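You operate a simulated robot arm through the tools that you are given. There is no shell and no other tool. Be economical: measure what you need, move in short steps, check, and stop when the job is done.

You run a simulated two-armed robot. Do the job below in one go: nothing can be reset, and whatever is moved stays where it is left.

TASK
Refill the small steel box with napkins and set it in the middle of the table.
Fine: hold its black post with one hand while the other draws the brown post slider out and pushes it home. Set down upright: small steel box. Where these are worked on the way, their far stop is far enough and under half their travel is too little: brown post slider.

Only the result counts: the job must be done as asked and must still hold three seconds after the hand-in. Knocking over, shifting, dropping, spilling or breaking anything else fails it. Flat cloth is picked up by pressing the open fingertips on it (5 to 10 N) and closing them slowly along it; thin cloth reads only 2 to 8 mm in the jaws.

THE ROBOT
Two 6-joint arms with two-finger parallel grippers on one trunk, on a base that drives. Base frame: it is fixed to the floor where the robot stands at the start and does not move with it; the origin is under the middle of the robot, x ahead of it, y to its left, z up. Readings come in mm, degrees, newtons and seconds.
The left shoulder is at the start at [60, 187, 1047], the right one opposite. With the tool pointing down near the work surface each hand reaches from about 260 to 620 mm from the robot's upright axis, wherever it stands, measured 20 degrees to its own side. Places, roughly: bamboo mat [700, -300, 800]; black post knob [400, 400, 800]; brown post slider [500, -100, 800]; floor of the slider [500, 0, 800]; middle of the table [700, 100, 800]; red post slider [500, 300, 800]. Payload 1.57 kg a hand.
The tool frame of a hand sits at the grasp point between the pads (the TCP): z along the fingers, y along the line on which they close. The tips reach 30 mm beyond it. The gripper opens to 110 mm. The fingers are 24 mm wide and 12 mm thick; the gripper's body (48 by 112 mm) begins 78 mm behind the TCP.
Orientation is told as [roll, pitch, yaw] about the base's x, y, z axes, in that order, counted from this pose: with the fingers straight down and closing along the base's y, the tool's x points along the base's -x, its y along +y and its z along -z.

THE INTERFACE
- The arms move only by the tool apply_moves. It takes "left_rows", "right_rows" or both (then of equal length, played together; a hand with none holds still); each is one flat list of numbers, 7 for each row, row after row: the shift along the base's x, y, z in mm, then the turn, a rotation vector about the base's x, y, z in degrees, then the gripper command, from -1 (shut) to 1 (fully open), values between in proportion. In form: [dx, dy, dz, ax, ay, az, fingers, dx, dy, dz, ax, ay, az, fingers, ...]. A call has 1 to 10 rows; each row shifts and turns the commanded pose from where the row before left it. A row lasts 0.2 s, in which the tool goes at most 50 mm and 8.6 degrees; a call with a longer step from one row to the next is refused whole, and so is a gripper value outside its range. A pose out of reach is approached as far as the arm can. The call stops where the force on the tool passes 60 N (or 10 N more than at its start, if that is more) or the arm is blocked; 0.2 s more then pass. The fingers move at their own pace (about 153 mm/s each) and stop on an object; they squeeze with about 38 N. The grip force told is the motor's: it shows also when the fingers shut on nothing. Time passes only in rows, and 0.2 s behind the last, so rows that do not move let the fingers close. It gives the time, the measured TCP pose, the force on the tool (base axes), the opening and the grip force at its end, in the units of the frame above (readings bear some noise), with the torque about the TCP (base axes, N m) and any sound that the robot's microphone picked up.
- Cameras (640 x 400 px; columns grow to the right, rows downward): "scene" is now at [14.3, 17.2, 1589.3]; the picture's right is [0.24, -0.97, 0.00], its down [-0.74, -0.19, -0.64] and it looks along [0.62, 0.16, -0.77] (base axes); focal length 274 px, centre (320, 200). "left" rides on the left gripper at [70, -16, -141] in its tool frame; the picture's right is [0.23, 0.97, 0.00], its down [-0.86, 0.20, -0.48] and it looks along [-0.47, 0.11, 0.88] (tool axes); focal length 222 px, centre (320, 200). "right" rides on the right gripper at [70, 16, -141] in its tool frame; the picture's right is [-0.23, 0.97, 0.00], its down [-0.86, -0.20, -0.48] and it looks along [-0.47, -0.11, 0.88] (tool axes); focal length 222 px, centre (320, 200). There is no depth. A picture from a camera that has moved, and an enlarged one, comes with that camera's place and axes in the base frame and with its lens.
- get_image(camera): a new picture of that camera. The clock stands still meanwhile.
- lift_body(by): slides the trunk up (or, below 0, down) by that many mm; the arms and the scene camera ride with it, the base frame stays. It gives what a move gives, with no picture.
- roll_base(legs): drives the robot by 1 to 6 legs, each [ahead, left, turn to the left] in mm, mm and degrees, along the robot's own axes; the way and the turn of a leg run together, so that a leg with both is an arc; at most 1500 mm and 180 degrees a leg. The arms and the cameras ride along, it lands a little off, and it stops where it bumps. It gives what a move gives.
- aim_head(pan, tilt): turns the head with the scene camera to pan (to the left, within 86 degrees either way) and tilt (down, from -29 to 69), counted from straight ahead of the robot. It gives what a move gives.
- enlarge(camera, box): a new picture of the part [left, top, right, bottom] of that camera's present view, enlarged. The clock stands still meanwhile.
- sign_off(): hands the job in; it is judged then, once.

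Go step by step. Nothing tells you exact positions but the pictures and the camera data: compare them with the known pose of the tool, close in by small moves and look again before you grip or let go. The budget is 120 turns and 88 pictures, counting those below and the enlarged ones. Unless the task says otherwise, let go and move clear before handing in, and close with one line.

The tools are called after "Call:" as name(argument=value, ...) on one line, values as JSON. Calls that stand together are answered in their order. apply_moves: Moves the arms, as the interface text tells. Its arguments: {"type":"object","properties":{"left_rows":{"type":"array","items":{"type":"number"}},"right_rows":{"type":"array","items":{"type":"number"}}},"required":[]} The other tools are called the same way: lift_body (by) slides the trunk up or down; roll_base (legs) drives the base; aim_head (pan, tilt) turns the head that bears the scene camera; get_image (camera) takes a picture; enlarge (camera, box) takes an enlarged picture of a part of a camera's view; sign_off () hands the job in.

At the start:

```text
time: 0.0
left_eef_pos: [440.5, 196.8, 1087.9]
left_ee_rot: [-0.1, 0.0, 0.0]
left_ft_force: [0.9, 0.2, 0.5]
left_moment: [-0.01, -0.03, -0.01]
left_gripper_width: 110.0
left_grip_force: 0.1
right_eef_pos: [448.7, -190.2, 1043.4]
right_ee_rot: [0.1, 0.0, -0.1]
right_ft_force: [-0.1, 0.2, -0.8]
right_moment: [-0.02, 0.02, 0.02]
right_gripper_width: 110.0
right_grip_force: 0.1
trunk travel left (down, up): [-675.0, 315.0]
robot x, y, heading: [-0.4, 0.5, 0.1]
head pan, tilt: [14.1, 50.1]
```

scene: 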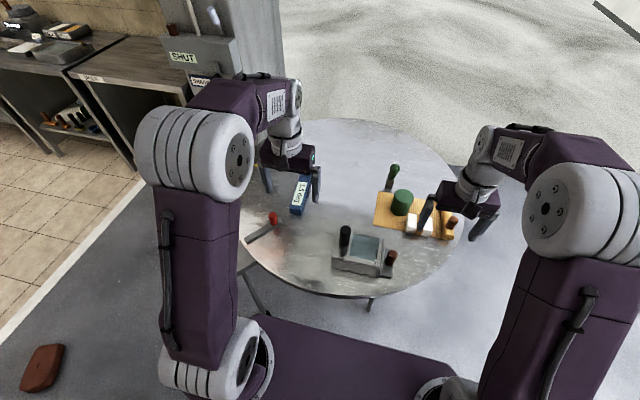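
right: 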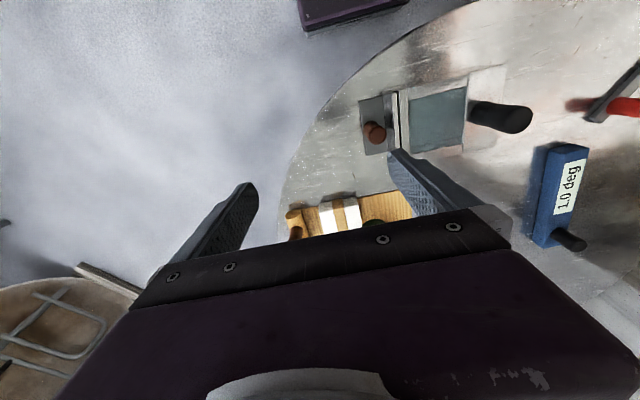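
left: 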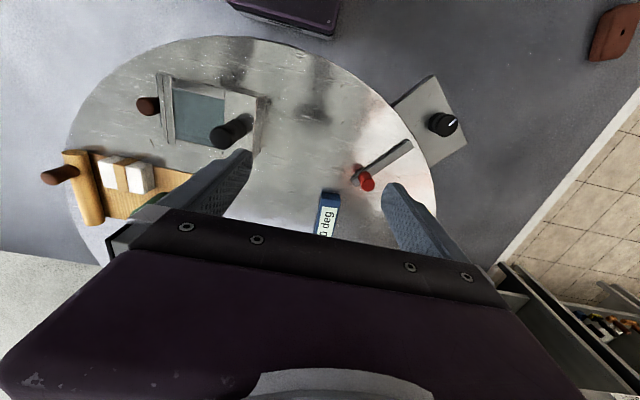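

I see a round table with a steel box (black post, brown post on a slider), a bamboo mat with napkins, a red post slider and a blue block. I'll look closer first.

Call:
enlarge(camera="scene", box=[310, 200, 430, 290])

Call:
enlarge(camera="scene", box=[350, 150, 490, 250])

Call:
enlarge(camera="left", box=[30, 50, 290, 230])

Call:
enlarge(camera="right", box=[270, 60, 640, 260])

```text
4.44 times, centred on (370, 245) of scene
camera zoom: at [14.3, 17.2, 1589.3], right [0.24, -0.97, 0.0], down [-0.74, -0.19, -0.64], along [0.62, 0.16, -0.77], focal length 1218 px, centre (98, 0)
```

zoom: 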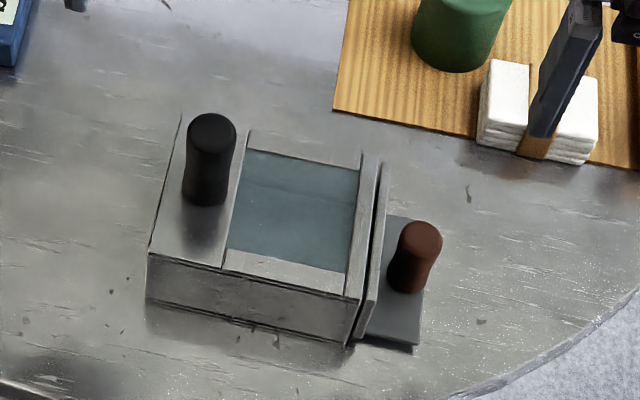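

```text
4.00 times, centred on (420, 200) of scene
camera zoom: at [14.3, 17.2, 1589.3], right [0.24, -0.97, 0.0], down [-0.74, -0.19, -0.64], along [0.62, 0.16, -0.77], focal length 1096 px, centre (-80, 200)
```

zoom: 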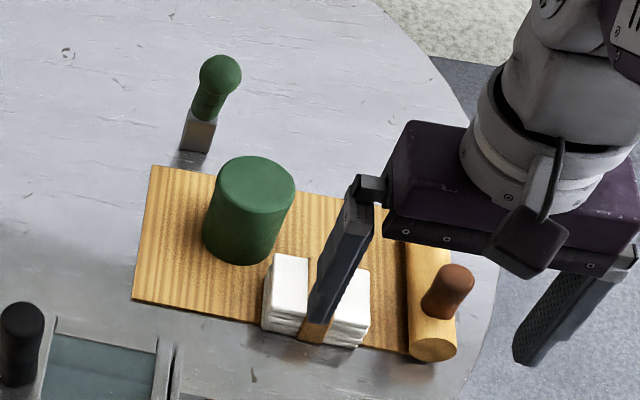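

```text
2.22 times, centred on (160, 140) of left
camera zoom: at [370.5, 179.7, 1229.6], right [-0.23, 0.97, 0.0], down [0.86, 0.2, 0.48], along [0.47, 0.11, -0.88], focal length 494 px, centre (676, 333)
```

zoom: 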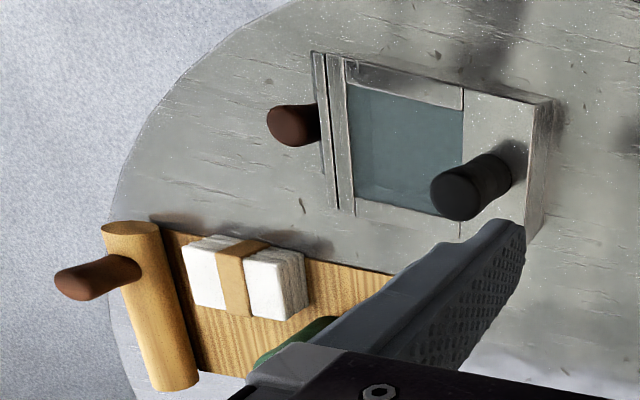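

```text
1.73 times, centred on (455, 160) of right
camera zoom: at [380.0, -173.0, 1184.7], right [0.23, 0.97, 0.0], down [0.86, -0.2, 0.48], along [0.47, -0.11, -0.88], focal length 384 px, centre (86, 269)
```

zoom: 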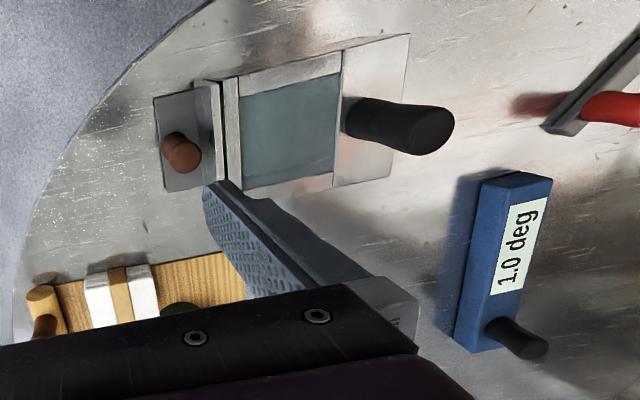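

The box's brown slider faces -y; the black post is on its +y top. I'll bring the right hand nearer for a close view of the slider and move the left a bit aside.

Call:
apply_moves(left_rows=[-20, 30, 0, 0, 0, 0, 1, -20, 30, 0, 0, 0, 0, 1, -20, 30, 0, 0, 0, 0, 1, 0, 30, 0, 0, 0, 0, 1], right_rows=[-40, 0, -20, 0, 0, 0, 1, -40, 0, -20, 0, 0, 0, 1, -40, 0, -20, 0, 0, 0, 1, 0, 0, -20, 0, 0, 0, 1])

Call:
get_image(camera="right")

Call:
get_image(camera="scene")

```text
time: 1.0
left_eef_pos: [383.5, 318.5, 1087.9]
left_ee_rot: [0.0, 0.1, -0.1]
left_ft_force: [1.0, 0.0, -0.4]
left_moment: [-0.04, 0.02, 0.02]
left_gripper_width: 110.0
left_grip_force: 0.0
right_eef_pos: [330.1, -191.3, 962.8]
right_ee_rot: [0.0, 0.0, 0.0]
right_ft_force: [0.2, -0.4, 1.0]
right_moment: [0.01, 0.04, 0.01]
right_gripper_width: 109.6
right_grip_force: 0.1
trunk travel left (down, up): [-675.0, 315.0]
robot x, y, heading: [0.6, -1.4, -0.0]
head pan, tilt: [14.1, 50.1]
```

```text
80 pictures are left
camera right: at [261.0, -174.2, 1102.8], right [0.23, 0.97, 0.0], down [0.86, -0.2, 0.48], along [0.47, -0.11, -0.88], focal length 222 px, centre (320, 200)
```

right: 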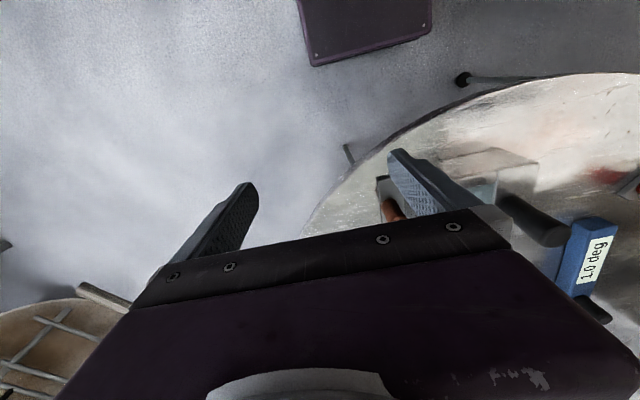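

```text
79 pictures are left
camera scene: at [16.3, 18.5, 1589.3], right [0.24, -0.97, 0.0], down [-0.75, -0.19, -0.64], along [0.62, 0.16, -0.77], focal length 274 px, centre (320, 200)
```

scene: 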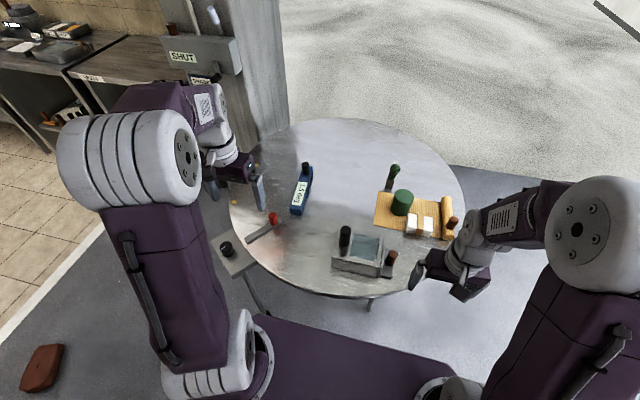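

The view from the head is now clear; enlarging the box, mat, blue block and the other fixtures.

Call:
enlarge(camera="scene", box=[320, 218, 410, 286])

Call:
enlarge(camera="scene", box=[365, 155, 475, 245])

Call:
enlarge(camera="scene", box=[200, 150, 340, 270])

```text
5.88 times, centred on (365, 252) of scene
camera zoom: at [16.3, 18.5, 1589.3], right [0.24, -0.97, 0.0], down [-0.75, -0.19, -0.64], along [0.62, 0.16, -0.77], focal length 1612 px, centre (55, -106)
```

zoom: 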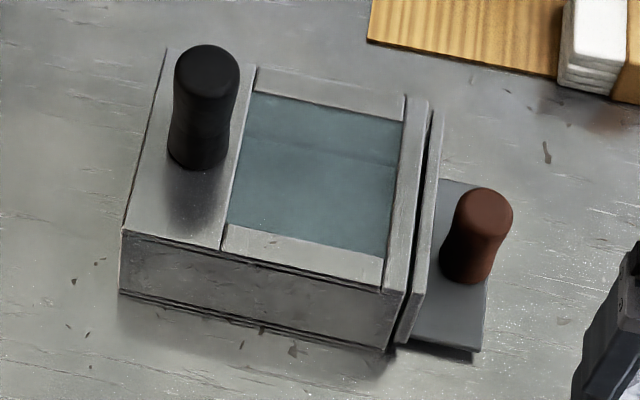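

```text
4.44 times, centred on (420, 200) of scene
camera zoom: at [16.3, 18.5, 1589.3], right [0.24, -0.97, 0.0], down [-0.75, -0.19, -0.64], along [0.62, 0.16, -0.77], focal length 1218 px, centre (-124, 200)
```

zoom: 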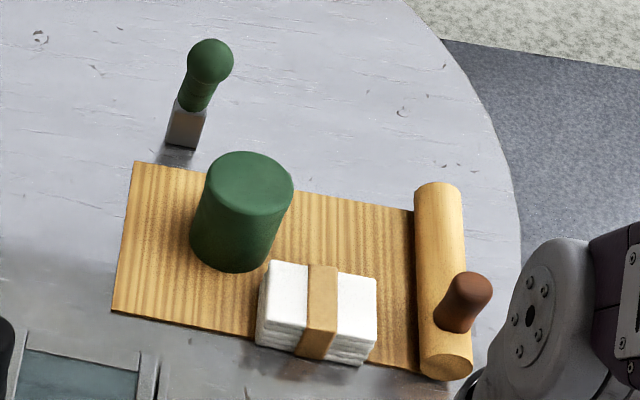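

```text
3.33 times, centred on (270, 210) of scene
camera zoom: at [16.3, 18.5, 1589.3], right [0.24, -0.97, 0.0], down [-0.75, -0.19, -0.64], along [0.62, 0.16, -0.77], focal length 914 px, centre (487, 167)
```

zoom: 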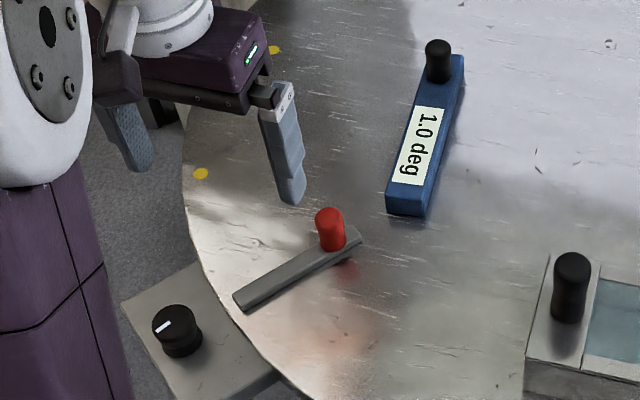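

The drawer's post is at about [478, -97, 765–830], the black post at about [478, 57, 820–900]. I'll bring both hands above their posts, the right one turned 90° so it closes along x.

Call:
apply_moves(left_rows=[9.6, -26.1, -12, 0, 0, 0, 1, 9.6, -26.1, -12, 0, 0, 0, 1, 9.6, -26.1, -12, 0, 0, 0, 1, 9.6, -26.1, -12, 0, 0, 0, 1, 9.6, -26.1, -12, 0, 0, 0, 1, 9.6, -26.1, -12, 0, 0, 0, 1, 9.6, -26.1, -12, 0, 0, 0, 1, 9.6, -26.1, -12, 0, 0, 0, 1, 9.6, -26.1, -12, 0, 0, 0, 1, 9.6, -26.1, -12, 0, 0, 0, 1], right_rows=[14.8, 9.4, -2, 0, 0, 8.5, 1, 14.8, 9.4, -2, 0, 0, 8.5, 1, 14.8, 9.4, -2, 0, 0, 8.5, 1, 14.8, 9.4, -2, 0, 0, 8.5, 1, 14.8, 9.4, -2, 0, 0, 8.5, 1, 14.8, 9.4, -2, 0, 0, 8.5, 1, 14.8, 9.4, -2, 0, 0, 8.5, 1, 14.8, 9.4, -2, 0, 0, 8.5, 1, 14.8, 9.4, -2, 0, 0, 8.5, 1, 14.8, 9.4, -2, 0, 0, 8.5, 1])

Call:
apply_moves(right_rows=[0, 0, 0, 0, 0, 5, 0, 0, 0, 0, 0, 0, 0, 0])

Call:
get_image(camera="right")

Call:
get_image(camera="left")

Call:
get_image(camera="scene")

```text
time: 3.2
left_eef_pos: [478.2, 54.0, 968.1]
left_ee_rot: [0.0, 0.0, 0.0]
left_ft_force: [-0.1, 0.1, 0.5]
left_moment: [0.01, -0.01, 0.0]
left_gripper_width: 109.9
left_grip_force: 0.1
right_eef_pos: [478.1, -95.3, 942.8]
right_ee_rot: [0.1, 0.0, 85.3]
right_ft_force: [-0.1, 0.2, -0.5]
right_moment: [0.02, 0.03, 0.02]
right_gripper_width: 109.9
right_grip_force: 0.0
trunk travel left (down, up): [-675.0, 315.0]
robot x, y, heading: [1.3, -4.7, -0.0]
head pan, tilt: [14.1, 50.1]
```

```text
time: 3.8
left_eef_pos: [477.2, 54.7, 968.4]
left_ee_rot: [0.0, -0.1, 0.0]
left_ft_force: [-0.5, -1.1, 0.4]
left_moment: [0.01, -0.02, -0.02]
left_gripper_width: 109.8
left_grip_force: 0.0
right_eef_pos: [476.1, -95.1, 944.0]
right_ee_rot: [0.0, 0.0, 90.2]
right_ft_force: [0.2, -0.2, 0.8]
right_moment: [-0.03, -0.05, 0.01]
right_gripper_width: 54.9
right_grip_force: 0.0
trunk travel left (down, up): [-675.0, 315.0]
robot x, y, heading: [-1.6, -0.7, -0.1]
head pan, tilt: [14.1, 50.1]
```

```text
75 pictures are left
camera right: at [461.1, -164.9, 1084.3], right [-0.97, 0.23, 0.0], down [0.2, 0.86, 0.48], along [0.11, 0.47, -0.88], focal length 222 px, centre (320, 200)
```

right: 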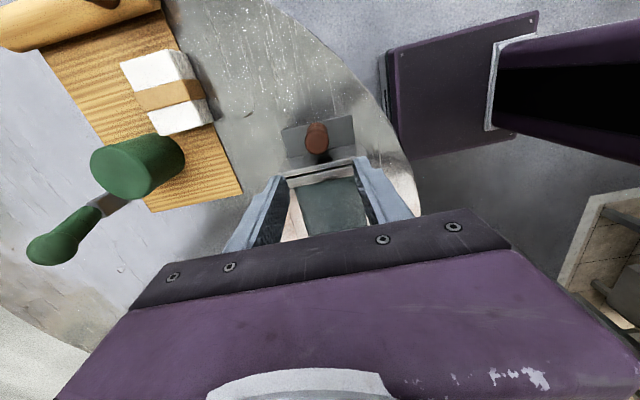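

```text
74 pictures are left
camera left: at [407.1, 37.0, 1109.4], right [-0.23, 0.97, 0.0], down [0.86, 0.2, 0.48], along [0.47, 0.11, -0.88], focal length 222 px, centre (320, 200)
```

left: 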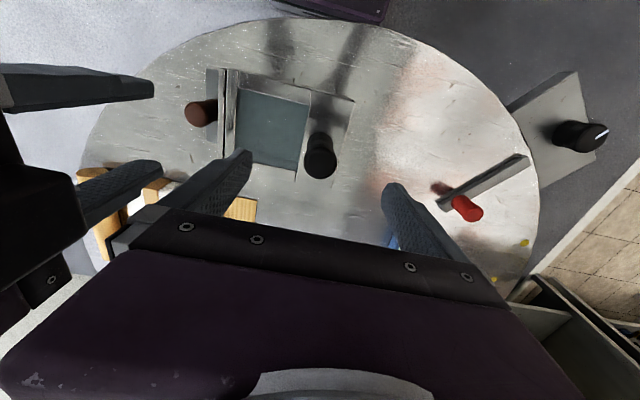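

```text
73 pictures are left
camera scene: at [14.6, 17.1, 1589.3], right [0.24, -0.97, 0.0], down [-0.74, -0.19, -0.64], along [0.62, 0.16, -0.77], focal length 274 px, centre (320, 200)
```

scene: 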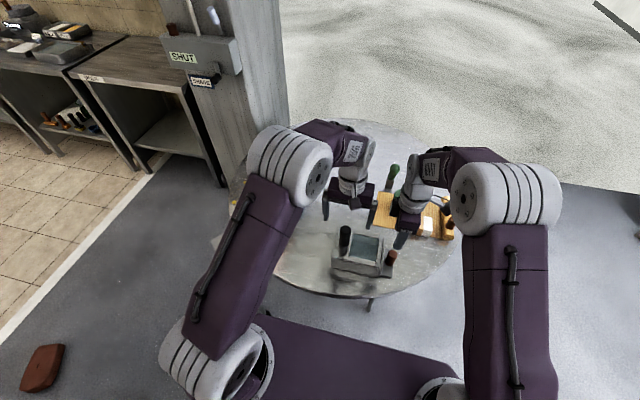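

Hands are roughly above the posts; I'll enlarge to fix the posts' positions exactly.

Call:
enlarge(camera="right", box=[240, 90, 420, 240])

Call:
enlarge(camera="left", box=[170, 50, 380, 220])

```text
2.67 times, centred on (330, 165) of right
camera zoom: at [461.1, -164.9, 1084.3], right [-0.97, 0.23, 0.0], down [0.2, 0.86, 0.48], along [0.11, 0.47, -0.88], focal length 592 px, centre (293, 293)
```

zoom: 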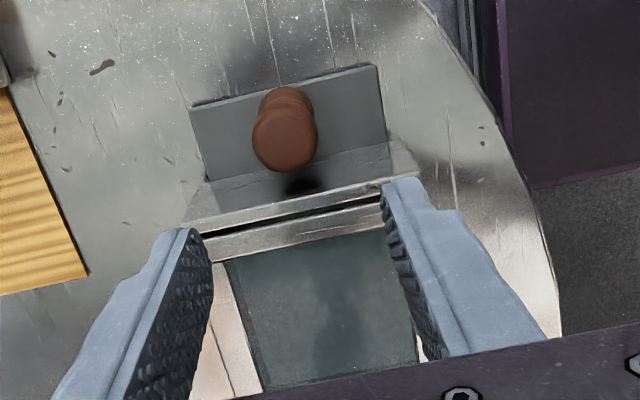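

```text
2.35 times, centred on (275, 135) of left
camera zoom: at [407.1, 37.0, 1109.4], right [-0.23, 0.97, 0.0], down [0.86, 0.2, 0.48], along [0.47, 0.11, -0.88], focal length 523 px, centre (426, 353)
```

zoom: 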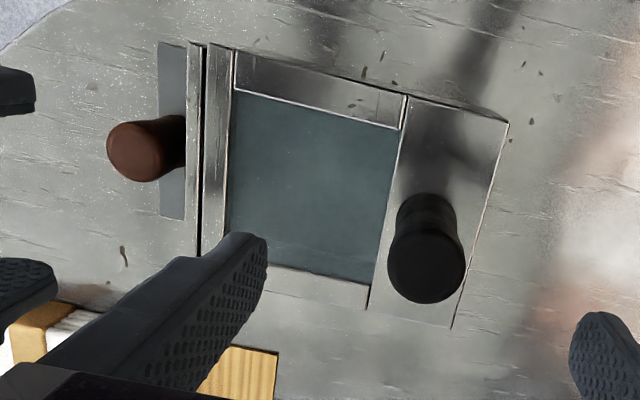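

Both agree: brown post at [478, -100], black post at [479, 55]. Lowering both hands around them.

Call:
apply_moves(left_rows=[0, 0, -25, 0, 0, 0, 0.5, 0, 0, -25, 0, 0, 0, 0.5, 0, 0, -25, 0, 0, 0, 0.5, 0, 0, -10, 0, 0, 0, 0.5, 0, 0, -10, 0, 0, 0, 0.5], right_rows=[2, -5, -30, 0, 0, 0, 0.5, 0, 0, -30, 0, 0, 0, 0.5, 0, 0, -30, 0, 0, 0, 0.5, 0, 0, -25, 0, 0, 0, 0.5, 0, 0, -20, 0, 0, 0, 0.5])

Call:
get_image(camera="right")

Call:
get_image(camera="left")

```text
time: 5.0
left_eef_pos: [476.0, 56.1, 873.5]
left_ee_rot: [0.0, -0.1, 0.1]
left_ft_force: [-0.1, 0.7, 0.5]
left_moment: [-0.02, -0.04, -0.01]
left_gripper_width: 82.3
left_grip_force: 0.0
right_eef_pos: [478.4, -101.0, 808.0]
right_ee_rot: [0.1, 0.0, 90.1]
right_ft_force: [0.0, -0.6, -0.2]
right_moment: [-0.01, -0.04, -0.02]
right_gripper_width: 82.5
right_grip_force: 0.0
trunk travel left (down, up): [-675.0, 315.0]
robot x, y, heading: [0.8, -0.7, -0.1]
head pan, tilt: [14.1, 50.1]
```

```text
70 pictures are left
camera right: at [463.9, -170.8, 948.5], right [-0.97, 0.23, 0.0], down [0.2, 0.86, 0.48], along [0.11, 0.47, -0.88], focal length 222 px, centre (320, 200)
```

right: 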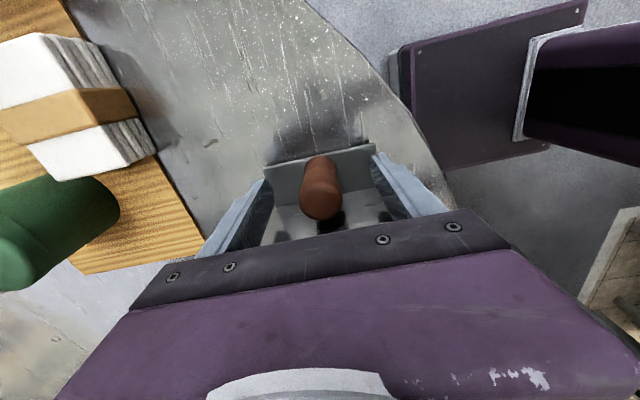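

```text
69 pictures are left
camera left: at [406.8, 39.2, 1014.8], right [-0.23, 0.97, 0.0], down [0.85, 0.2, 0.48], along [0.47, 0.11, -0.88], focal length 222 px, centre (320, 200)
```

left: 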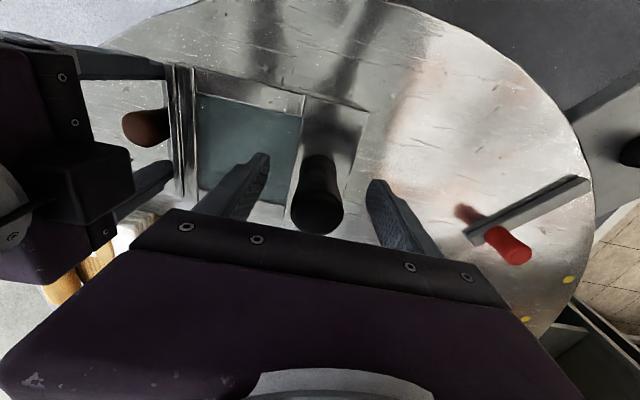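

Both posts sit between the fingers. Closing both.

Call:
apply_moves(left_rows=[0, 0, 0, 0, 0, 0, -1, 0, 0, 0, 0, 0, 0, -1, 0, 0, 0, 0, 0, 0, -1, 0, 0, 0, 0, 0, 0, -1], right_rows=[0, 0, 0, 0, 0, 0, -1, 0, 0, 0, 0, 0, 0, -1, 0, 0, 0, 0, 0, 0, -1, 0, 0, 0, 0, 0, 0, -1])

```text
time: 6.0
left_eef_pos: [475.2, 55.7, 873.6]
left_ee_rot: [0.0, -0.1, 0.0]
left_ft_force: [1.4, -1.9, 0.2]
left_moment: [-0.66, 0.31, 0.0]
left_gripper_width: 32.2
left_grip_force: 38.0
right_eef_pos: [479.5, -100.7, 807.3]
right_ee_rot: [0.0, 0.0, 90.0]
right_ft_force: [-1.3, -0.1, -0.6]
right_moment: [0.33, -0.57, 0.14]
right_gripper_width: 27.7
right_grip_force: 38.2
trunk travel left (down, up): [-675.0, 315.0]
robot x, y, heading: [-0.8, 0.8, -0.0]
head pan, tilt: [14.1, 50.1]
```

Both posts are gripped (32 and 28 mm). Drawing the slider out along -y by small steps while the left holds.

Call:
apply_moves(right_rows=[0, -6, 0, 0, 0, 0, -1, 0, -6, 0, 0, 0, 0, -1, 0, -6, 0, 0, 0, 0, -1, 0, -6, 0, 0, 0, 0, -1, 0, -6, 0, 0, 0, 0, -1])

Call:
enlarge(camera="scene", box=[310, 200, 430, 290])

```text
time: 7.2
left_eef_pos: [476.1, 56.0, 873.2]
left_ee_rot: [-0.1, 0.1, 0.0]
left_ft_force: [0.9, -3.2, 4.1]
left_moment: [-1.04, 0.5, 0.09]
left_gripper_width: 32.2
left_grip_force: 38.7
right_eef_pos: [478.8, -130.9, 808.0]
right_ee_rot: [0.0, 0.0, 90.0]
right_ft_force: [-1.2, 4.2, -2.2]
right_moment: [-0.2, -0.73, 0.04]
right_gripper_width: 28.0
right_grip_force: 38.1
trunk travel left (down, up): [-675.0, 315.0]
robot x, y, heading: [0.1, 2.8, -0.1]
head pan, tilt: [14.1, 50.1]
```

```text
4.44 times, centred on (370, 245) of scene
camera zoom: at [14.9, 17.0, 1589.3], right [0.24, -0.97, 0.0], down [-0.74, -0.19, -0.64], along [0.62, 0.16, -0.77], focal length 1218 px, centre (98, 0)
```

zoom: 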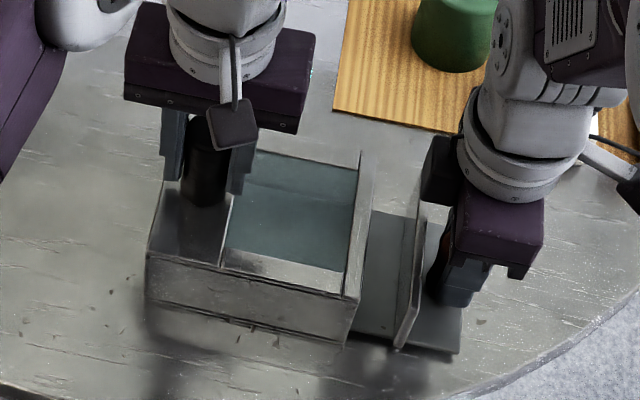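

The drawer slides out easily; continuing to its stop.

Call:
apply_moves(right_rows=[0, -6, 0, 0, 0, 0, -1, 0, -6, 0, 0, 0, 0, -1, 0, -6, 0, 0, 0, 0, -1, 0, -6, 0, 0, 0, 0, -1, 0, -6, 0, 0, 0, 0, -1, 0, -6, 0, 0, 0, 0, -1, 0, -6, 0, 0, 0, 0, -1])

Call:
enlarge(camera="scene", box=[320, 200, 440, 290])

```text
time: 8.8
left_eef_pos: [475.8, 56.7, 873.3]
left_ee_rot: [0.0, -0.1, 0.0]
left_ft_force: [0.8, -2.5, 6.2]
left_moment: [-1.04, 0.19, -0.12]
left_gripper_width: 32.2
left_grip_force: 38.0
right_eef_pos: [478.1, -171.6, 809.2]
right_ee_rot: [0.0, 0.1, 90.0]
right_ft_force: [0.2, 2.2, -1.9]
right_moment: [-0.49, -0.48, 0.0]
right_gripper_width: 28.0
right_grip_force: 37.9
trunk travel left (down, up): [-675.0, 315.0]
robot x, y, heading: [5.5, -2.1, 0.2]
head pan, tilt: [14.1, 50.1]
```

```text
4.44 times, centred on (380, 245) of scene
camera zoom: at [14.6, 17.0, 1589.3], right [0.24, -0.97, 0.0], down [-0.74, -0.19, -0.64], along [0.62, 0.16, -0.77], focal length 1218 px, centre (53, 0)
```

zoom: 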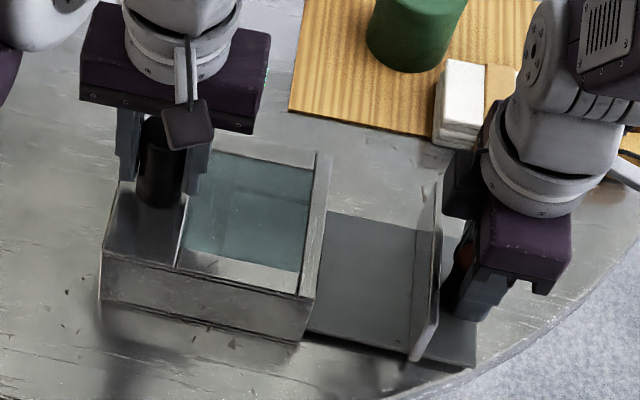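

Still free. Going on gently and watching for the stop.

Call:
apply_moves(right_rows=[0, -5, 0, 0, 0, 0, -1, 0, -5, 0, 0, 0, 0, -1, 0, -5, 0, 0, 0, 0, -1, 0, -5, 0, 0, 0, 0, -1])

```text
time: 9.8
left_eef_pos: [476.0, 56.6, 873.2]
left_ee_rot: [0.0, 0.0, -0.1]
left_ft_force: [-0.5, -2.6, 6.0]
left_moment: [-1.09, -0.54, -0.14]
left_gripper_width: 32.2
left_grip_force: 38.0
right_eef_pos: [478.6, -192.5, 809.0]
right_ee_rot: [0.0, 0.0, 89.9]
right_ft_force: [1.6, 3.6, 0.6]
right_moment: [0.36, 0.52, -0.05]
right_gripper_width: 28.0
right_grip_force: 37.8
trunk travel left (down, up): [-675.0, 315.0]
robot x, y, heading: [-1.7, -1.5, -0.1]
head pan, tilt: [14.1, 50.1]
```

Call:
apply_moves(right_rows=[0, -4, 0, 0, 0, 0, -1, 0, -4, 0, 0, 0, 0, -1, 0, -4, 0, 0, 0, 0, -1])

Call:
enlarge(camera="scene", box=[330, 200, 450, 290])

```text
time: 10.6
left_eef_pos: [477.5, 56.2, 873.6]
left_ee_rot: [0.0, 0.0, 0.1]
left_ft_force: [-0.8, -3.8, 1.9]
left_moment: [-0.91, -0.76, -0.11]
left_gripper_width: 32.1
left_grip_force: 37.9
right_eef_pos: [478.7, -205.1, 809.0]
right_ee_rot: [0.0, 0.0, 90.1]
right_ft_force: [2.0, 3.4, 0.4]
right_moment: [1.03, 0.69, -0.22]
right_gripper_width: 27.8
right_grip_force: 38.1
trunk travel left (down, up): [-675.0, 315.0]
robot x, y, heading: [2.3, 1.7, 0.1]
head pan, tilt: [14.1, 50.1]
```

```text
4.44 times, centred on (390, 245) of scene
camera zoom: at [14.4, 16.8, 1589.3], right [0.24, -0.97, 0.0], down [-0.74, -0.19, -0.64], along [0.62, 0.16, -0.77], focal length 1218 px, centre (9, 0)
```

zoom: 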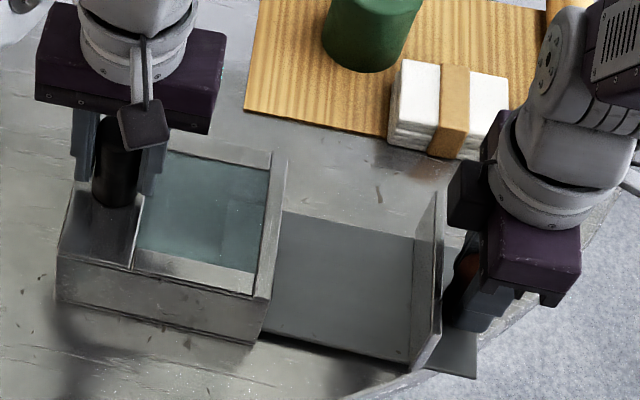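

The drawer is out about 104 mm, exposing a floor around x 430–530, y −70…−170. Right hand releases the post, rises and moves over the napkin stack, same yaw.

Call:
apply_moves(right_rows=[0, 0, 0, 0, 0, 0, 0.3, 0, 0, 0, 0, 0, 0, 0.3, 0, 0, 25, 0, 0, 0, 0.3, 0, 0, 35, 0, 0, 0, 0.3, 0, 0, 40, 0, 0, 0, 0.3, 0, 0, 41, 0, 0, 0, 0.5, 40, 5, 0, 0, 0, 0, 0.5, 40, 5, 0, 0, 0, 0, 0.5, 40, 5, 0, 0, 0, 0, 0.5, 40, 5, 0, 0, 0, 0, 0.5])

Call:
get_image(camera="right")

Call:
enlarge(camera="scene", box=[330, 180, 480, 290])

```text
time: 12.8
left_eef_pos: [475.9, 57.0, 871.4]
left_ee_rot: [0.0, -0.1, 0.0]
left_ft_force: [2.2, 0.1, 2.1]
left_moment: [0.46, 0.15, 0.01]
left_gripper_width: 31.8
left_grip_force: 38.1
right_eef_pos: [598.6, -184.6, 947.2]
right_ee_rot: [0.1, 0.0, 90.0]
right_ft_force: [-0.7, -0.2, -0.1]
right_moment: [0.01, 0.01, 0.01]
right_gripper_width: 82.2
right_grip_force: 0.0
right hand out of reach, approached as far as the arm can: row 10
trunk travel left (down, up): [-675.0, 315.0]
robot x, y, heading: [-1.2, 1.4, -0.1]
head pan, tilt: [14.1, 50.1]
```

```text
65 pictures are left
camera right: at [582.9, -254.4, 1087.6], right [-0.97, 0.23, 0.0], down [0.2, 0.86, 0.48], along [0.11, 0.47, -0.88], focal length 222 px, centre (320, 200)
```

right: 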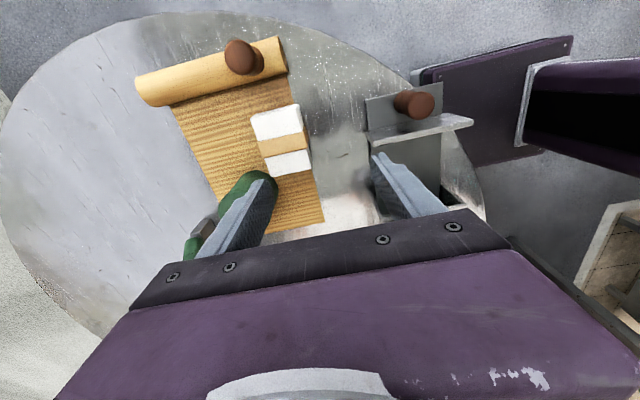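

```text
3.64 times, centred on (405, 235) of scene
camera zoom: at [14.0, 17.4, 1589.3], right [0.24, -0.97, 0.0], down [-0.74, -0.19, -0.64], along [0.62, 0.16, -0.77], focal length 997 px, centre (11, 73)
```

zoom: 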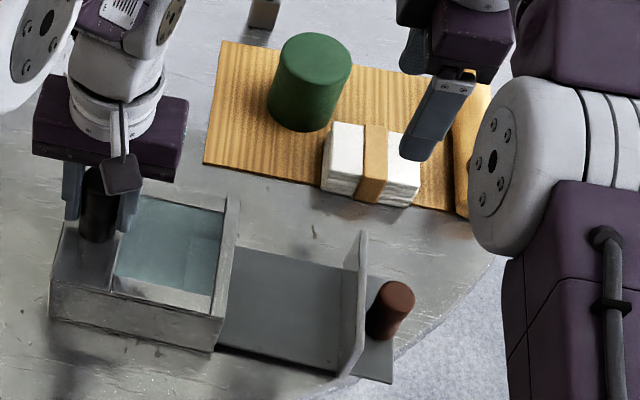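

The stack (about 60 × 87 mm, centre [649, −190]) is just out of reach, so I must drive ahead ~110 mm. First the left hand lets go of the post and rises; the right backs a little.

Call:
apply_moves(left_rows=[0, 0, 0, 0, 0, 0, 0.5, 0, 0, 0, 0, 0, 0, 0.5, 0, 0, 25, 0, 0, 0, 0.5, 0, 0, 35, 0, 0, 0, 0.5, 0, 0, 40, 0, 0, 0, 0.5, 0, 0, 40, 0, 0, 0, 0.5], right_rows=[-10, 0, 0, 0, 0, 0, 0.5, -10, 0, 0, 0, 0, 0, 0.5, -10, 0, 0, 0, 0, 0, 0.5, -10, 0, 0, 0, 0, 0, 0.5, -10, 0, 0, 0, 0, 0, 0.5, -10, 0, 0, 0, 0, 0, 0.5])

Call:
roll_base(legs=[[110, 0, 0]])

Call:
get_image(camera="right")

Call:
get_image(camera="scene")

```text
time: 14.2
left_eef_pos: [474.4, 57.2, 1013.5]
left_ee_rot: [0.0, 0.0, 0.0]
left_ft_force: [-0.5, -0.6, 0.5]
left_moment: [0.0, -0.01, 0.01]
left_gripper_width: 82.5
left_grip_force: 0.0
right_eef_pos: [539.0, -185.6, 947.8]
right_ee_rot: [-0.1, -0.1, 90.0]
right_ft_force: [0.0, 0.4, -0.6]
right_moment: [0.0, -0.01, 0.0]
right_gripper_width: 82.3
right_grip_force: 0.0
trunk travel left (down, up): [-675.0, 315.0]
robot x, y, heading: [-1.3, 4.2, 0.3]
head pan, tilt: [14.1, 50.1]
```

```text
time: 15.4
left_eef_pos: [585.4, 57.1, 1012.8]
left_ee_rot: [0.0, 0.1, 0.1]
left_ft_force: [0.5, -0.3, -0.1]
left_moment: [-0.02, 0.01, 0.05]
left_gripper_width: 82.9
left_grip_force: 0.1
right_eef_pos: [650.1, -183.6, 947.0]
right_ee_rot: [0.0, 0.0, 90.1]
right_ft_force: [0.7, 0.0, 0.2]
right_moment: [0.01, 0.01, -0.01]
right_gripper_width: 82.6
right_grip_force: 0.1
trunk travel left (down, up): [-675.0, 315.0]
robot x, y, heading: [106.9, 1.3, 0.2]
head pan, tilt: [14.1, 50.1]
```

```text
63 pictures are left
camera right: at [635.5, -253.1, 1087.7], right [-0.97, 0.23, 0.0], down [0.2, 0.86, 0.48], along [0.11, 0.47, -0.88], focal length 222 px, centre (320, 200)
```

right: 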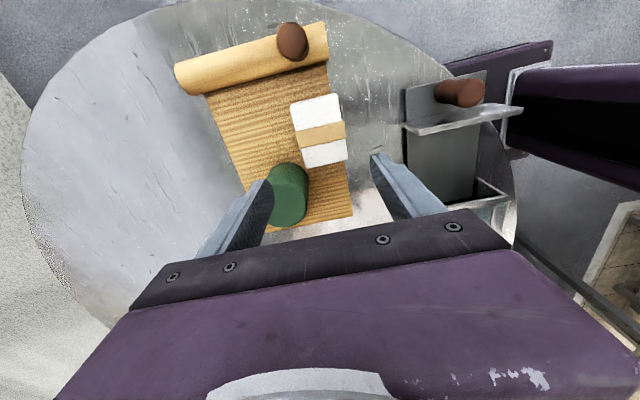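

```text
62 pictures are left
camera scene: at [125.1, 17.3, 1589.3], right [0.24, -0.97, 0.0], down [-0.74, -0.19, -0.64], along [0.62, 0.16, -0.77], focal length 274 px, centre (320, 200)
```

scene: 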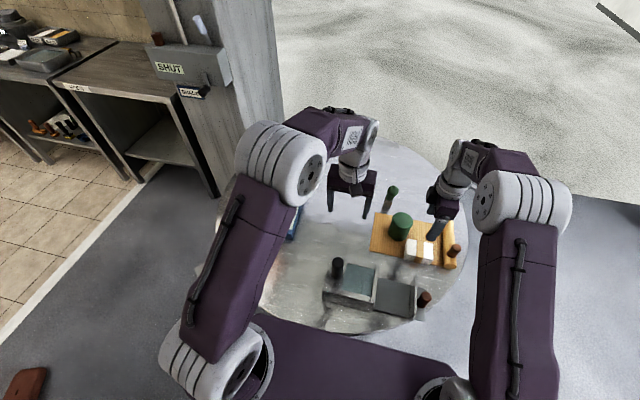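

Reached. Enlarging the stack for exact centre and yaw.

Call:
enlarge(camera="right", box=[240, 80, 400, 200])

Call:
enlarge(camera="scene", box=[360, 180, 480, 270])

```text
3.33 times, centred on (320, 140) of right
camera zoom: at [635.5, -253.1, 1087.7], right [-0.97, 0.23, 0.0], down [0.2, 0.86, 0.48], along [0.11, 0.47, -0.88], focal length 740 px, centre (320, 400)
```

zoom: 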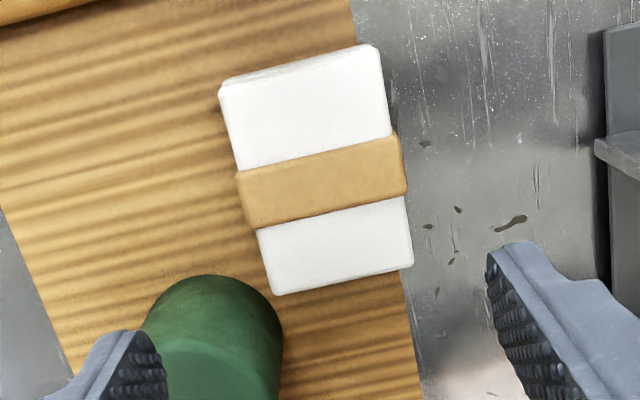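

```text
4.44 times, centred on (420, 225) of scene
camera zoom: at [125.1, 17.3, 1589.3], right [0.24, -0.97, 0.0], down [-0.74, -0.19, -0.64], along [0.62, 0.16, -0.77], focal length 1218 px, centre (-124, 89)
```

zoom: 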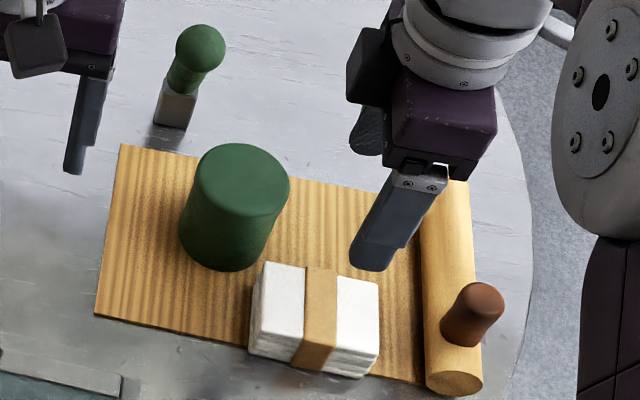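

Stack: x 620–678, y −148…−232, top ≈ 790, square to the base axes. Descending over its band.

Call:
apply_moves(right_rows=[-1, -6.4, -40, 0, 0, 0, 0.6, 0, 0, -40, 0, 0, 0, 0.6, 0, 0, -40, 0, 0, 0, 0.6, 0, 0, -20, 0, 0, 0, 0.6])

Call:
get_image(camera="right")

Call:
enlarge(camera="scene", box=[360, 180, 480, 270])

```text
time: 16.4
left_eef_pos: [585.9, 57.5, 1013.6]
left_ee_rot: [0.1, 0.0, 0.0]
left_ft_force: [-0.1, -0.5, -0.4]
left_moment: [0.04, 0.0, -0.02]
left_gripper_width: 82.5
left_grip_force: 0.0
right_eef_pos: [649.9, -187.9, 806.1]
right_ee_rot: [0.0, 0.1, 90.1]
right_ft_force: [0.2, 0.0, 0.3]
right_moment: [0.03, 0.01, 0.01]
right_gripper_width: 88.1
right_grip_force: 0.1
trunk travel left (down, up): [-675.0, 315.0]
robot x, y, heading: [111.2, -2.3, 0.2]
head pan, tilt: [14.1, 50.1]
```

```text
59 pictures are left
camera right: at [634.3, -258.0, 947.2], right [-0.97, 0.23, 0.0], down [0.2, 0.86, 0.48], along [0.11, 0.47, -0.88], focal length 222 px, centre (320, 200)
```

right: 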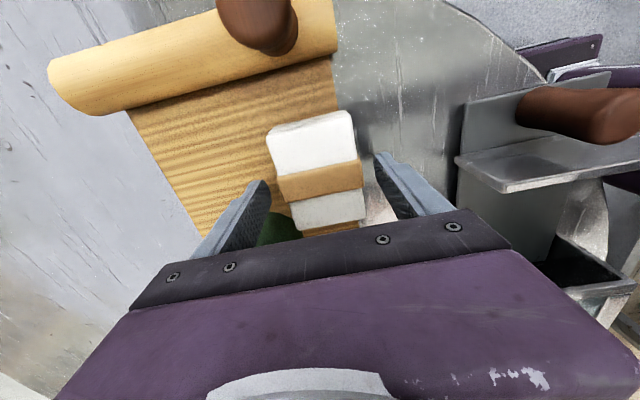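

```text
4.44 times, centred on (420, 225) of scene
camera zoom: at [125.7, 17.1, 1589.3], right [0.24, -0.97, 0.0], down [-0.74, -0.19, -0.64], along [0.62, 0.16, -0.77], focal length 1218 px, centre (-124, 89)
```

zoom: 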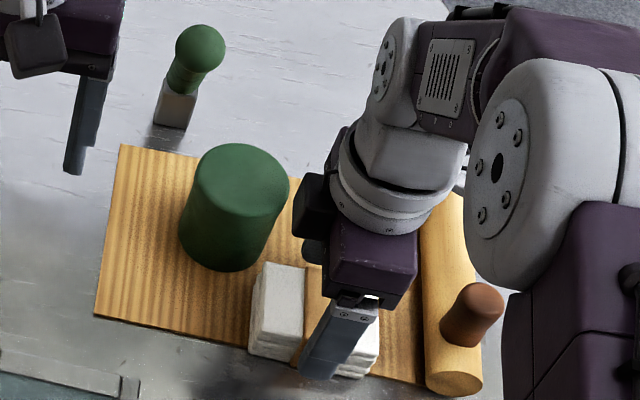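

Aligned. Lowering the last 17 mm and closing.

Call:
apply_moves(right_rows=[-1, -1, -9, 0, 0, 0, 0.6, 0, 0, -8, 0, 0, 0, 0.6, 0, 0, 0, 0, 0, 0, -1, 0, 0, 0, 0, 0, 0, -1, 0, 0, 0, 0, 0, 0, -1, 0, 0, 0, 0, 0, 0, -1])

Call:
get_image(camera="right")

```text
time: 17.8
left_eef_pos: [585.5, 56.5, 1013.1]
left_ee_rot: [0.0, 0.0, 0.1]
left_ft_force: [0.0, 0.3, -0.3]
left_moment: [0.03, 0.03, -0.01]
left_gripper_width: 82.5
left_grip_force: 0.1
right_eef_pos: [649.2, -191.0, 788.3]
right_ee_rot: [0.0, 0.0, 90.1]
right_ft_force: [-0.2, 0.4, -0.2]
right_moment: [-0.01, -0.02, -0.01]
right_gripper_width: 63.2
right_grip_force: 38.2
trunk travel left (down, up): [-675.0, 315.0]
robot x, y, heading: [111.9, 1.6, -0.0]
head pan, tilt: [14.1, 50.1]
```

```text
57 pictures are left
camera right: at [633.7, -260.0, 929.8], right [-0.97, 0.23, 0.0], down [0.2, 0.86, 0.48], along [0.11, 0.47, -0.88], focal length 222 px, centre (320, 200)
```

right: 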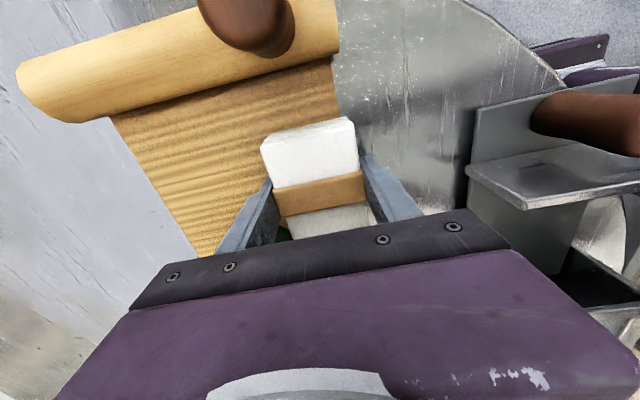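

Stack gripped (63 mm). Lifting and carrying it above the drawer floor.

Call:
apply_moves(right_rows=[0, 0, 20, 0, 0, 0, -1, 0, 0, 40, 0, 0, 0, -1, 0, 0, 50, 0, 0, 0, -1, -24, 10, 0, 0, 0, 0, -1, -29, 12, 0, 0, 0, 0, -1, -29, 12, 0, 0, 0, 0, -1, -29, 12, 0, 0, 0, 0, -1, -29, 12, 0, 0, 0, 0, -1, -29, 13, 0, 0, 0, 0, -1])

Call:
get_image(camera="right")

Call:
enlarge(camera="scene", box=[310, 220, 450, 330])

```text
time: 19.8
left_eef_pos: [586.0, 57.3, 1013.8]
left_ee_rot: [0.0, 0.0, 0.2]
left_ft_force: [0.6, -0.5, 0.9]
left_moment: [0.0, -0.01, -0.01]
left_gripper_width: 82.5
left_grip_force: 0.1
right_eef_pos: [478.7, -119.1, 898.3]
right_ee_rot: [-0.1, 0.0, 90.1]
right_ft_force: [-0.1, 0.1, -0.6]
right_moment: [-0.01, 0.02, -0.01]
right_gripper_width: 0.0
right_grip_force: 21.3
trunk travel left (down, up): [-675.0, 315.0]
robot x, y, heading: [111.6, 2.2, 0.1]
head pan, tilt: [14.1, 50.1]
```

```text
56 pictures are left
camera right: at [463.6, -188.4, 1039.2], right [-0.97, 0.23, 0.0], down [0.2, 0.86, 0.48], along [0.11, 0.47, -0.88], focal length 222 px, centre (320, 200)
```

right: 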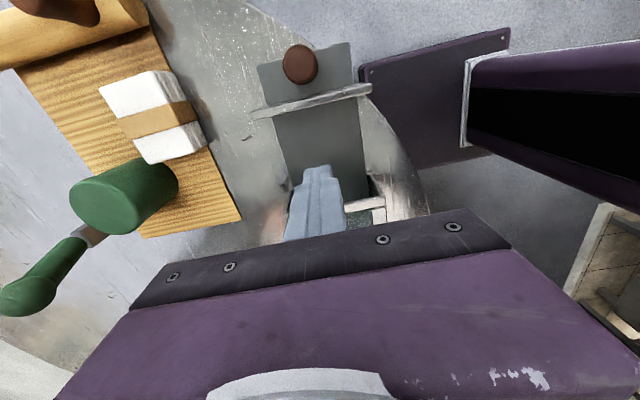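

```text
3.64 times, centred on (380, 275) of scene
camera zoom: at [124.6, 17.9, 1589.3], right [0.24, -0.97, 0.0], down [-0.74, -0.19, -0.64], along [0.62, 0.16, -0.77], focal length 997 px, centre (102, -73)
```

zoom: 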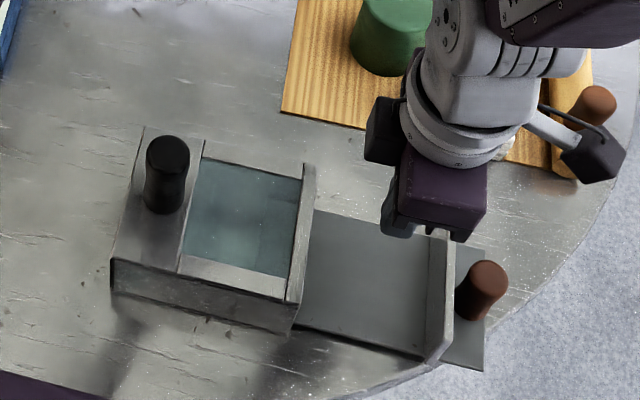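

The stack slipped out of the fingers and is still on the mat. Checking it before regrasping lower and lifting slowly.

Call:
enlarge(camera="right", box=[60, 40, 260, 190])

Call:
enlarge(camera="scene", box=[390, 210, 470, 280])

```text
2.67 times, centred on (160, 115) of right
camera zoom: at [463.6, -188.4, 1039.2], right [-0.97, 0.23, 0.0], down [0.2, 0.86, 0.48], along [0.11, 0.47, -0.88], focal length 592 px, centre (747, 427)
```

zoom: 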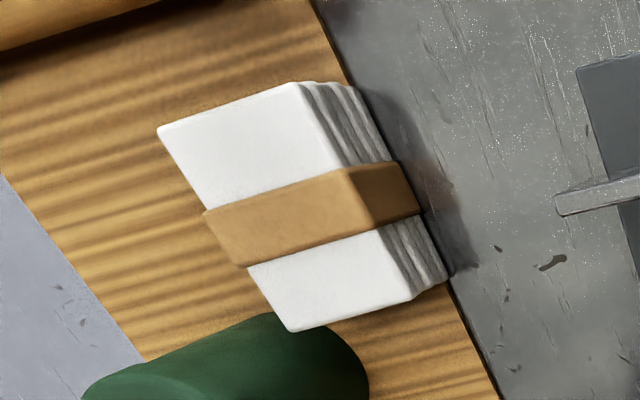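

```text
5.71 times, centred on (430, 245) of scene
camera zoom: at [124.6, 17.9, 1589.3], right [0.24, -0.97, 0.0], down [-0.74, -0.19, -0.64], along [0.62, 0.16, -0.77], focal length 1566 px, centre (-309, -57)
```

zoom: 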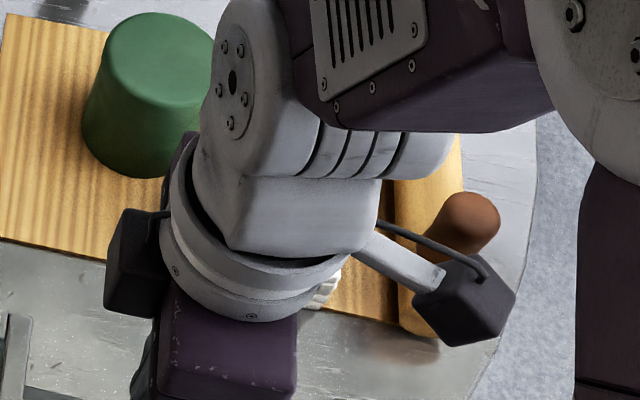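

The stack is undisturbed. I'll regrasp, slightly deeper, and lift slowly.

Call:
apply_moves(right_rows=[30, -13, 0, 0, 0, 0, 0.6, 40, -16, 0, 0, 0, 0, 0.6, 40, -16, 0, 0, 0, 0, 0.6, 40, -16, 0, 0, 0, 0, 0.6, 20, -10, 0, 0, 0, 0, 0.6, 0, 0, -40, 0, 0, 0, 0.6, 0, 0, -30, 0, 0, 0, 0.6, 0, 0, -20, 0, 0, 0, 0.6, 0, 0, -14, 0, 0, 0, 0.6, 0, 0, 0, 0, 0, 0, 0.6])

Call:
get_image(camera="right")

```text
time: 22.0
left_eef_pos: [586.1, 58.5, 1013.1]
left_ee_rot: [0.0, 0.0, 0.0]
left_ft_force: [0.3, 0.1, -0.2]
left_moment: [0.01, -0.03, 0.0]
left_gripper_width: 82.6
left_grip_force: 0.1
right_eef_pos: [651.8, -189.7, 796.1]
right_ee_rot: [0.0, 0.1, 90.1]
right_ft_force: [-0.1, -0.3, 0.3]
right_moment: [0.01, -0.04, -0.01]
right_gripper_width: 87.8
right_grip_force: 0.1
trunk travel left (down, up): [-675.0, 315.0]
robot x, y, heading: [117.1, -2.8, 0.0]
head pan, tilt: [14.1, 50.1]
```

```text
52 pictures are left
camera right: at [635.3, -259.9, 936.7], right [-0.97, 0.23, 0.0], down [0.2, 0.86, 0.48], along [0.11, 0.47, -0.88], focal length 222 px, centre (320, 200)
```

right: 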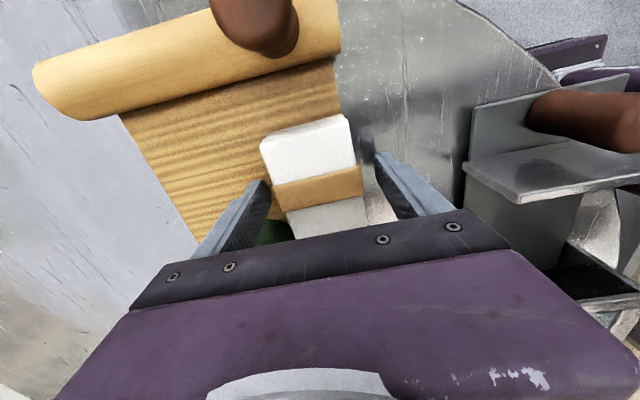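

Call:
apply_moves(right_rows=[-1, 0, -5, 0, 0, 0, 0.6, 0, 0, -4, 0, 0, 0, 0.6, 0, 0, -2, 0, 0, 0, 0.6, 0, 0, 0, 0, 0, 0, -1, 0, 0, 0, 0, 0, 0, -1, 0, 0, 0, 0, 0, 0, -1, 0, 0, 2, 0, 0, 0, -1, 0, 0, 3, 0, 0, 0, -1, 0, 0, 3, 0, 0, 0, -1, 0, 0, 3, 0, 0, 0, -1])

Call:
get_image(camera="right")

```text
time: 24.2
left_eef_pos: [586.3, 57.6, 1012.7]
left_ee_rot: [0.0, 0.0, 0.1]
left_ft_force: [-0.5, 0.0, 0.1]
left_moment: [-0.01, -0.02, 0.0]
left_gripper_width: 82.8
left_grip_force: 0.0
right_eef_pos: [650.2, -191.7, 795.2]
right_ee_rot: [0.0, 0.0, 90.1]
right_ft_force: [-0.1, -0.1, -1.3]
right_moment: [0.01, -0.01, 0.0]
right_gripper_width: 63.8
right_grip_force: 38.3
trunk travel left (down, up): [-675.0, 315.0]
robot x, y, heading: [112.0, 3.4, 0.0]
head pan, tilt: [14.1, 50.1]
```

```text
51 pictures are left
camera right: at [634.5, -261.2, 935.9], right [-0.97, 0.23, 0.0], down [0.2, 0.86, 0.48], along [0.11, 0.47, -0.88], focal length 222 px, centre (320, 200)
```

right: 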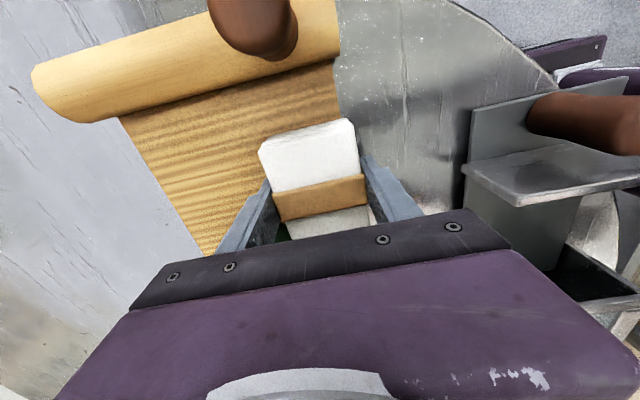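

It seems to ride along (−1.3 N). Continuing to lift slowly.

Call:
apply_moves(right_rows=[0, 0, 4, 0, 0, 0, -1, 0, 0, 6, 0, 0, 0, -1, 0, 0, 8, 0, 0, 0, -1, 0, 0, 10, 0, 0, 0, -1, 0, 0, 12, 0, 0, 0, -1, 0, 0, 14, 0, 0, 0, -1, 0, 0, 14, 0, 0, 0, -1, 0, 0, 14, 0, 0, 0, -1, 0, 0, 12, 0, 0, 0, -1, 0, 0, 8, 0, 0, 0, -1])

Call:
get_image(camera="right")

```text
time: 26.4
left_eef_pos: [585.0, 57.2, 1013.7]
left_ee_rot: [0.0, 0.0, 0.1]
left_ft_force: [-0.5, -0.3, 0.5]
left_moment: [0.03, 0.03, -0.01]
left_gripper_width: 82.7
left_grip_force: 0.0
right_eef_pos: [650.9, -190.5, 896.8]
right_ee_rot: [0.0, 0.0, 90.1]
right_ft_force: [-0.7, -0.2, -1.0]
right_moment: [-0.01, 0.0, 0.04]
right_gripper_width: 63.3
right_grip_force: 38.2
trunk travel left (down, up): [-675.0, 315.0]
robot x, y, heading: [113.7, 0.8, 0.2]
head pan, tilt: [14.1, 50.1]
```

```text
50 pictures are left
camera right: at [634.7, -260.5, 1037.9], right [-0.97, 0.23, 0.0], down [0.2, 0.86, 0.48], along [0.11, 0.47, -0.88], focal length 222 px, centre (320, 200)
```

right: 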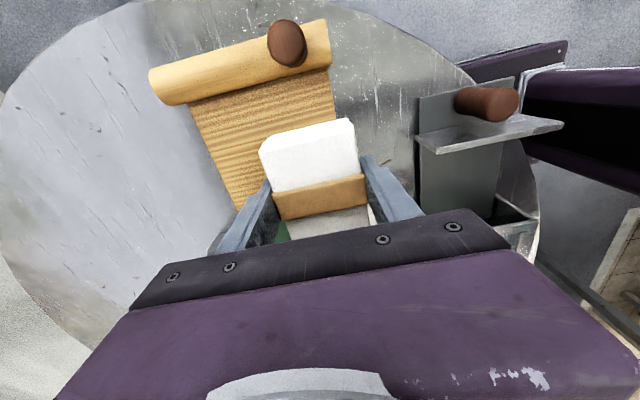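

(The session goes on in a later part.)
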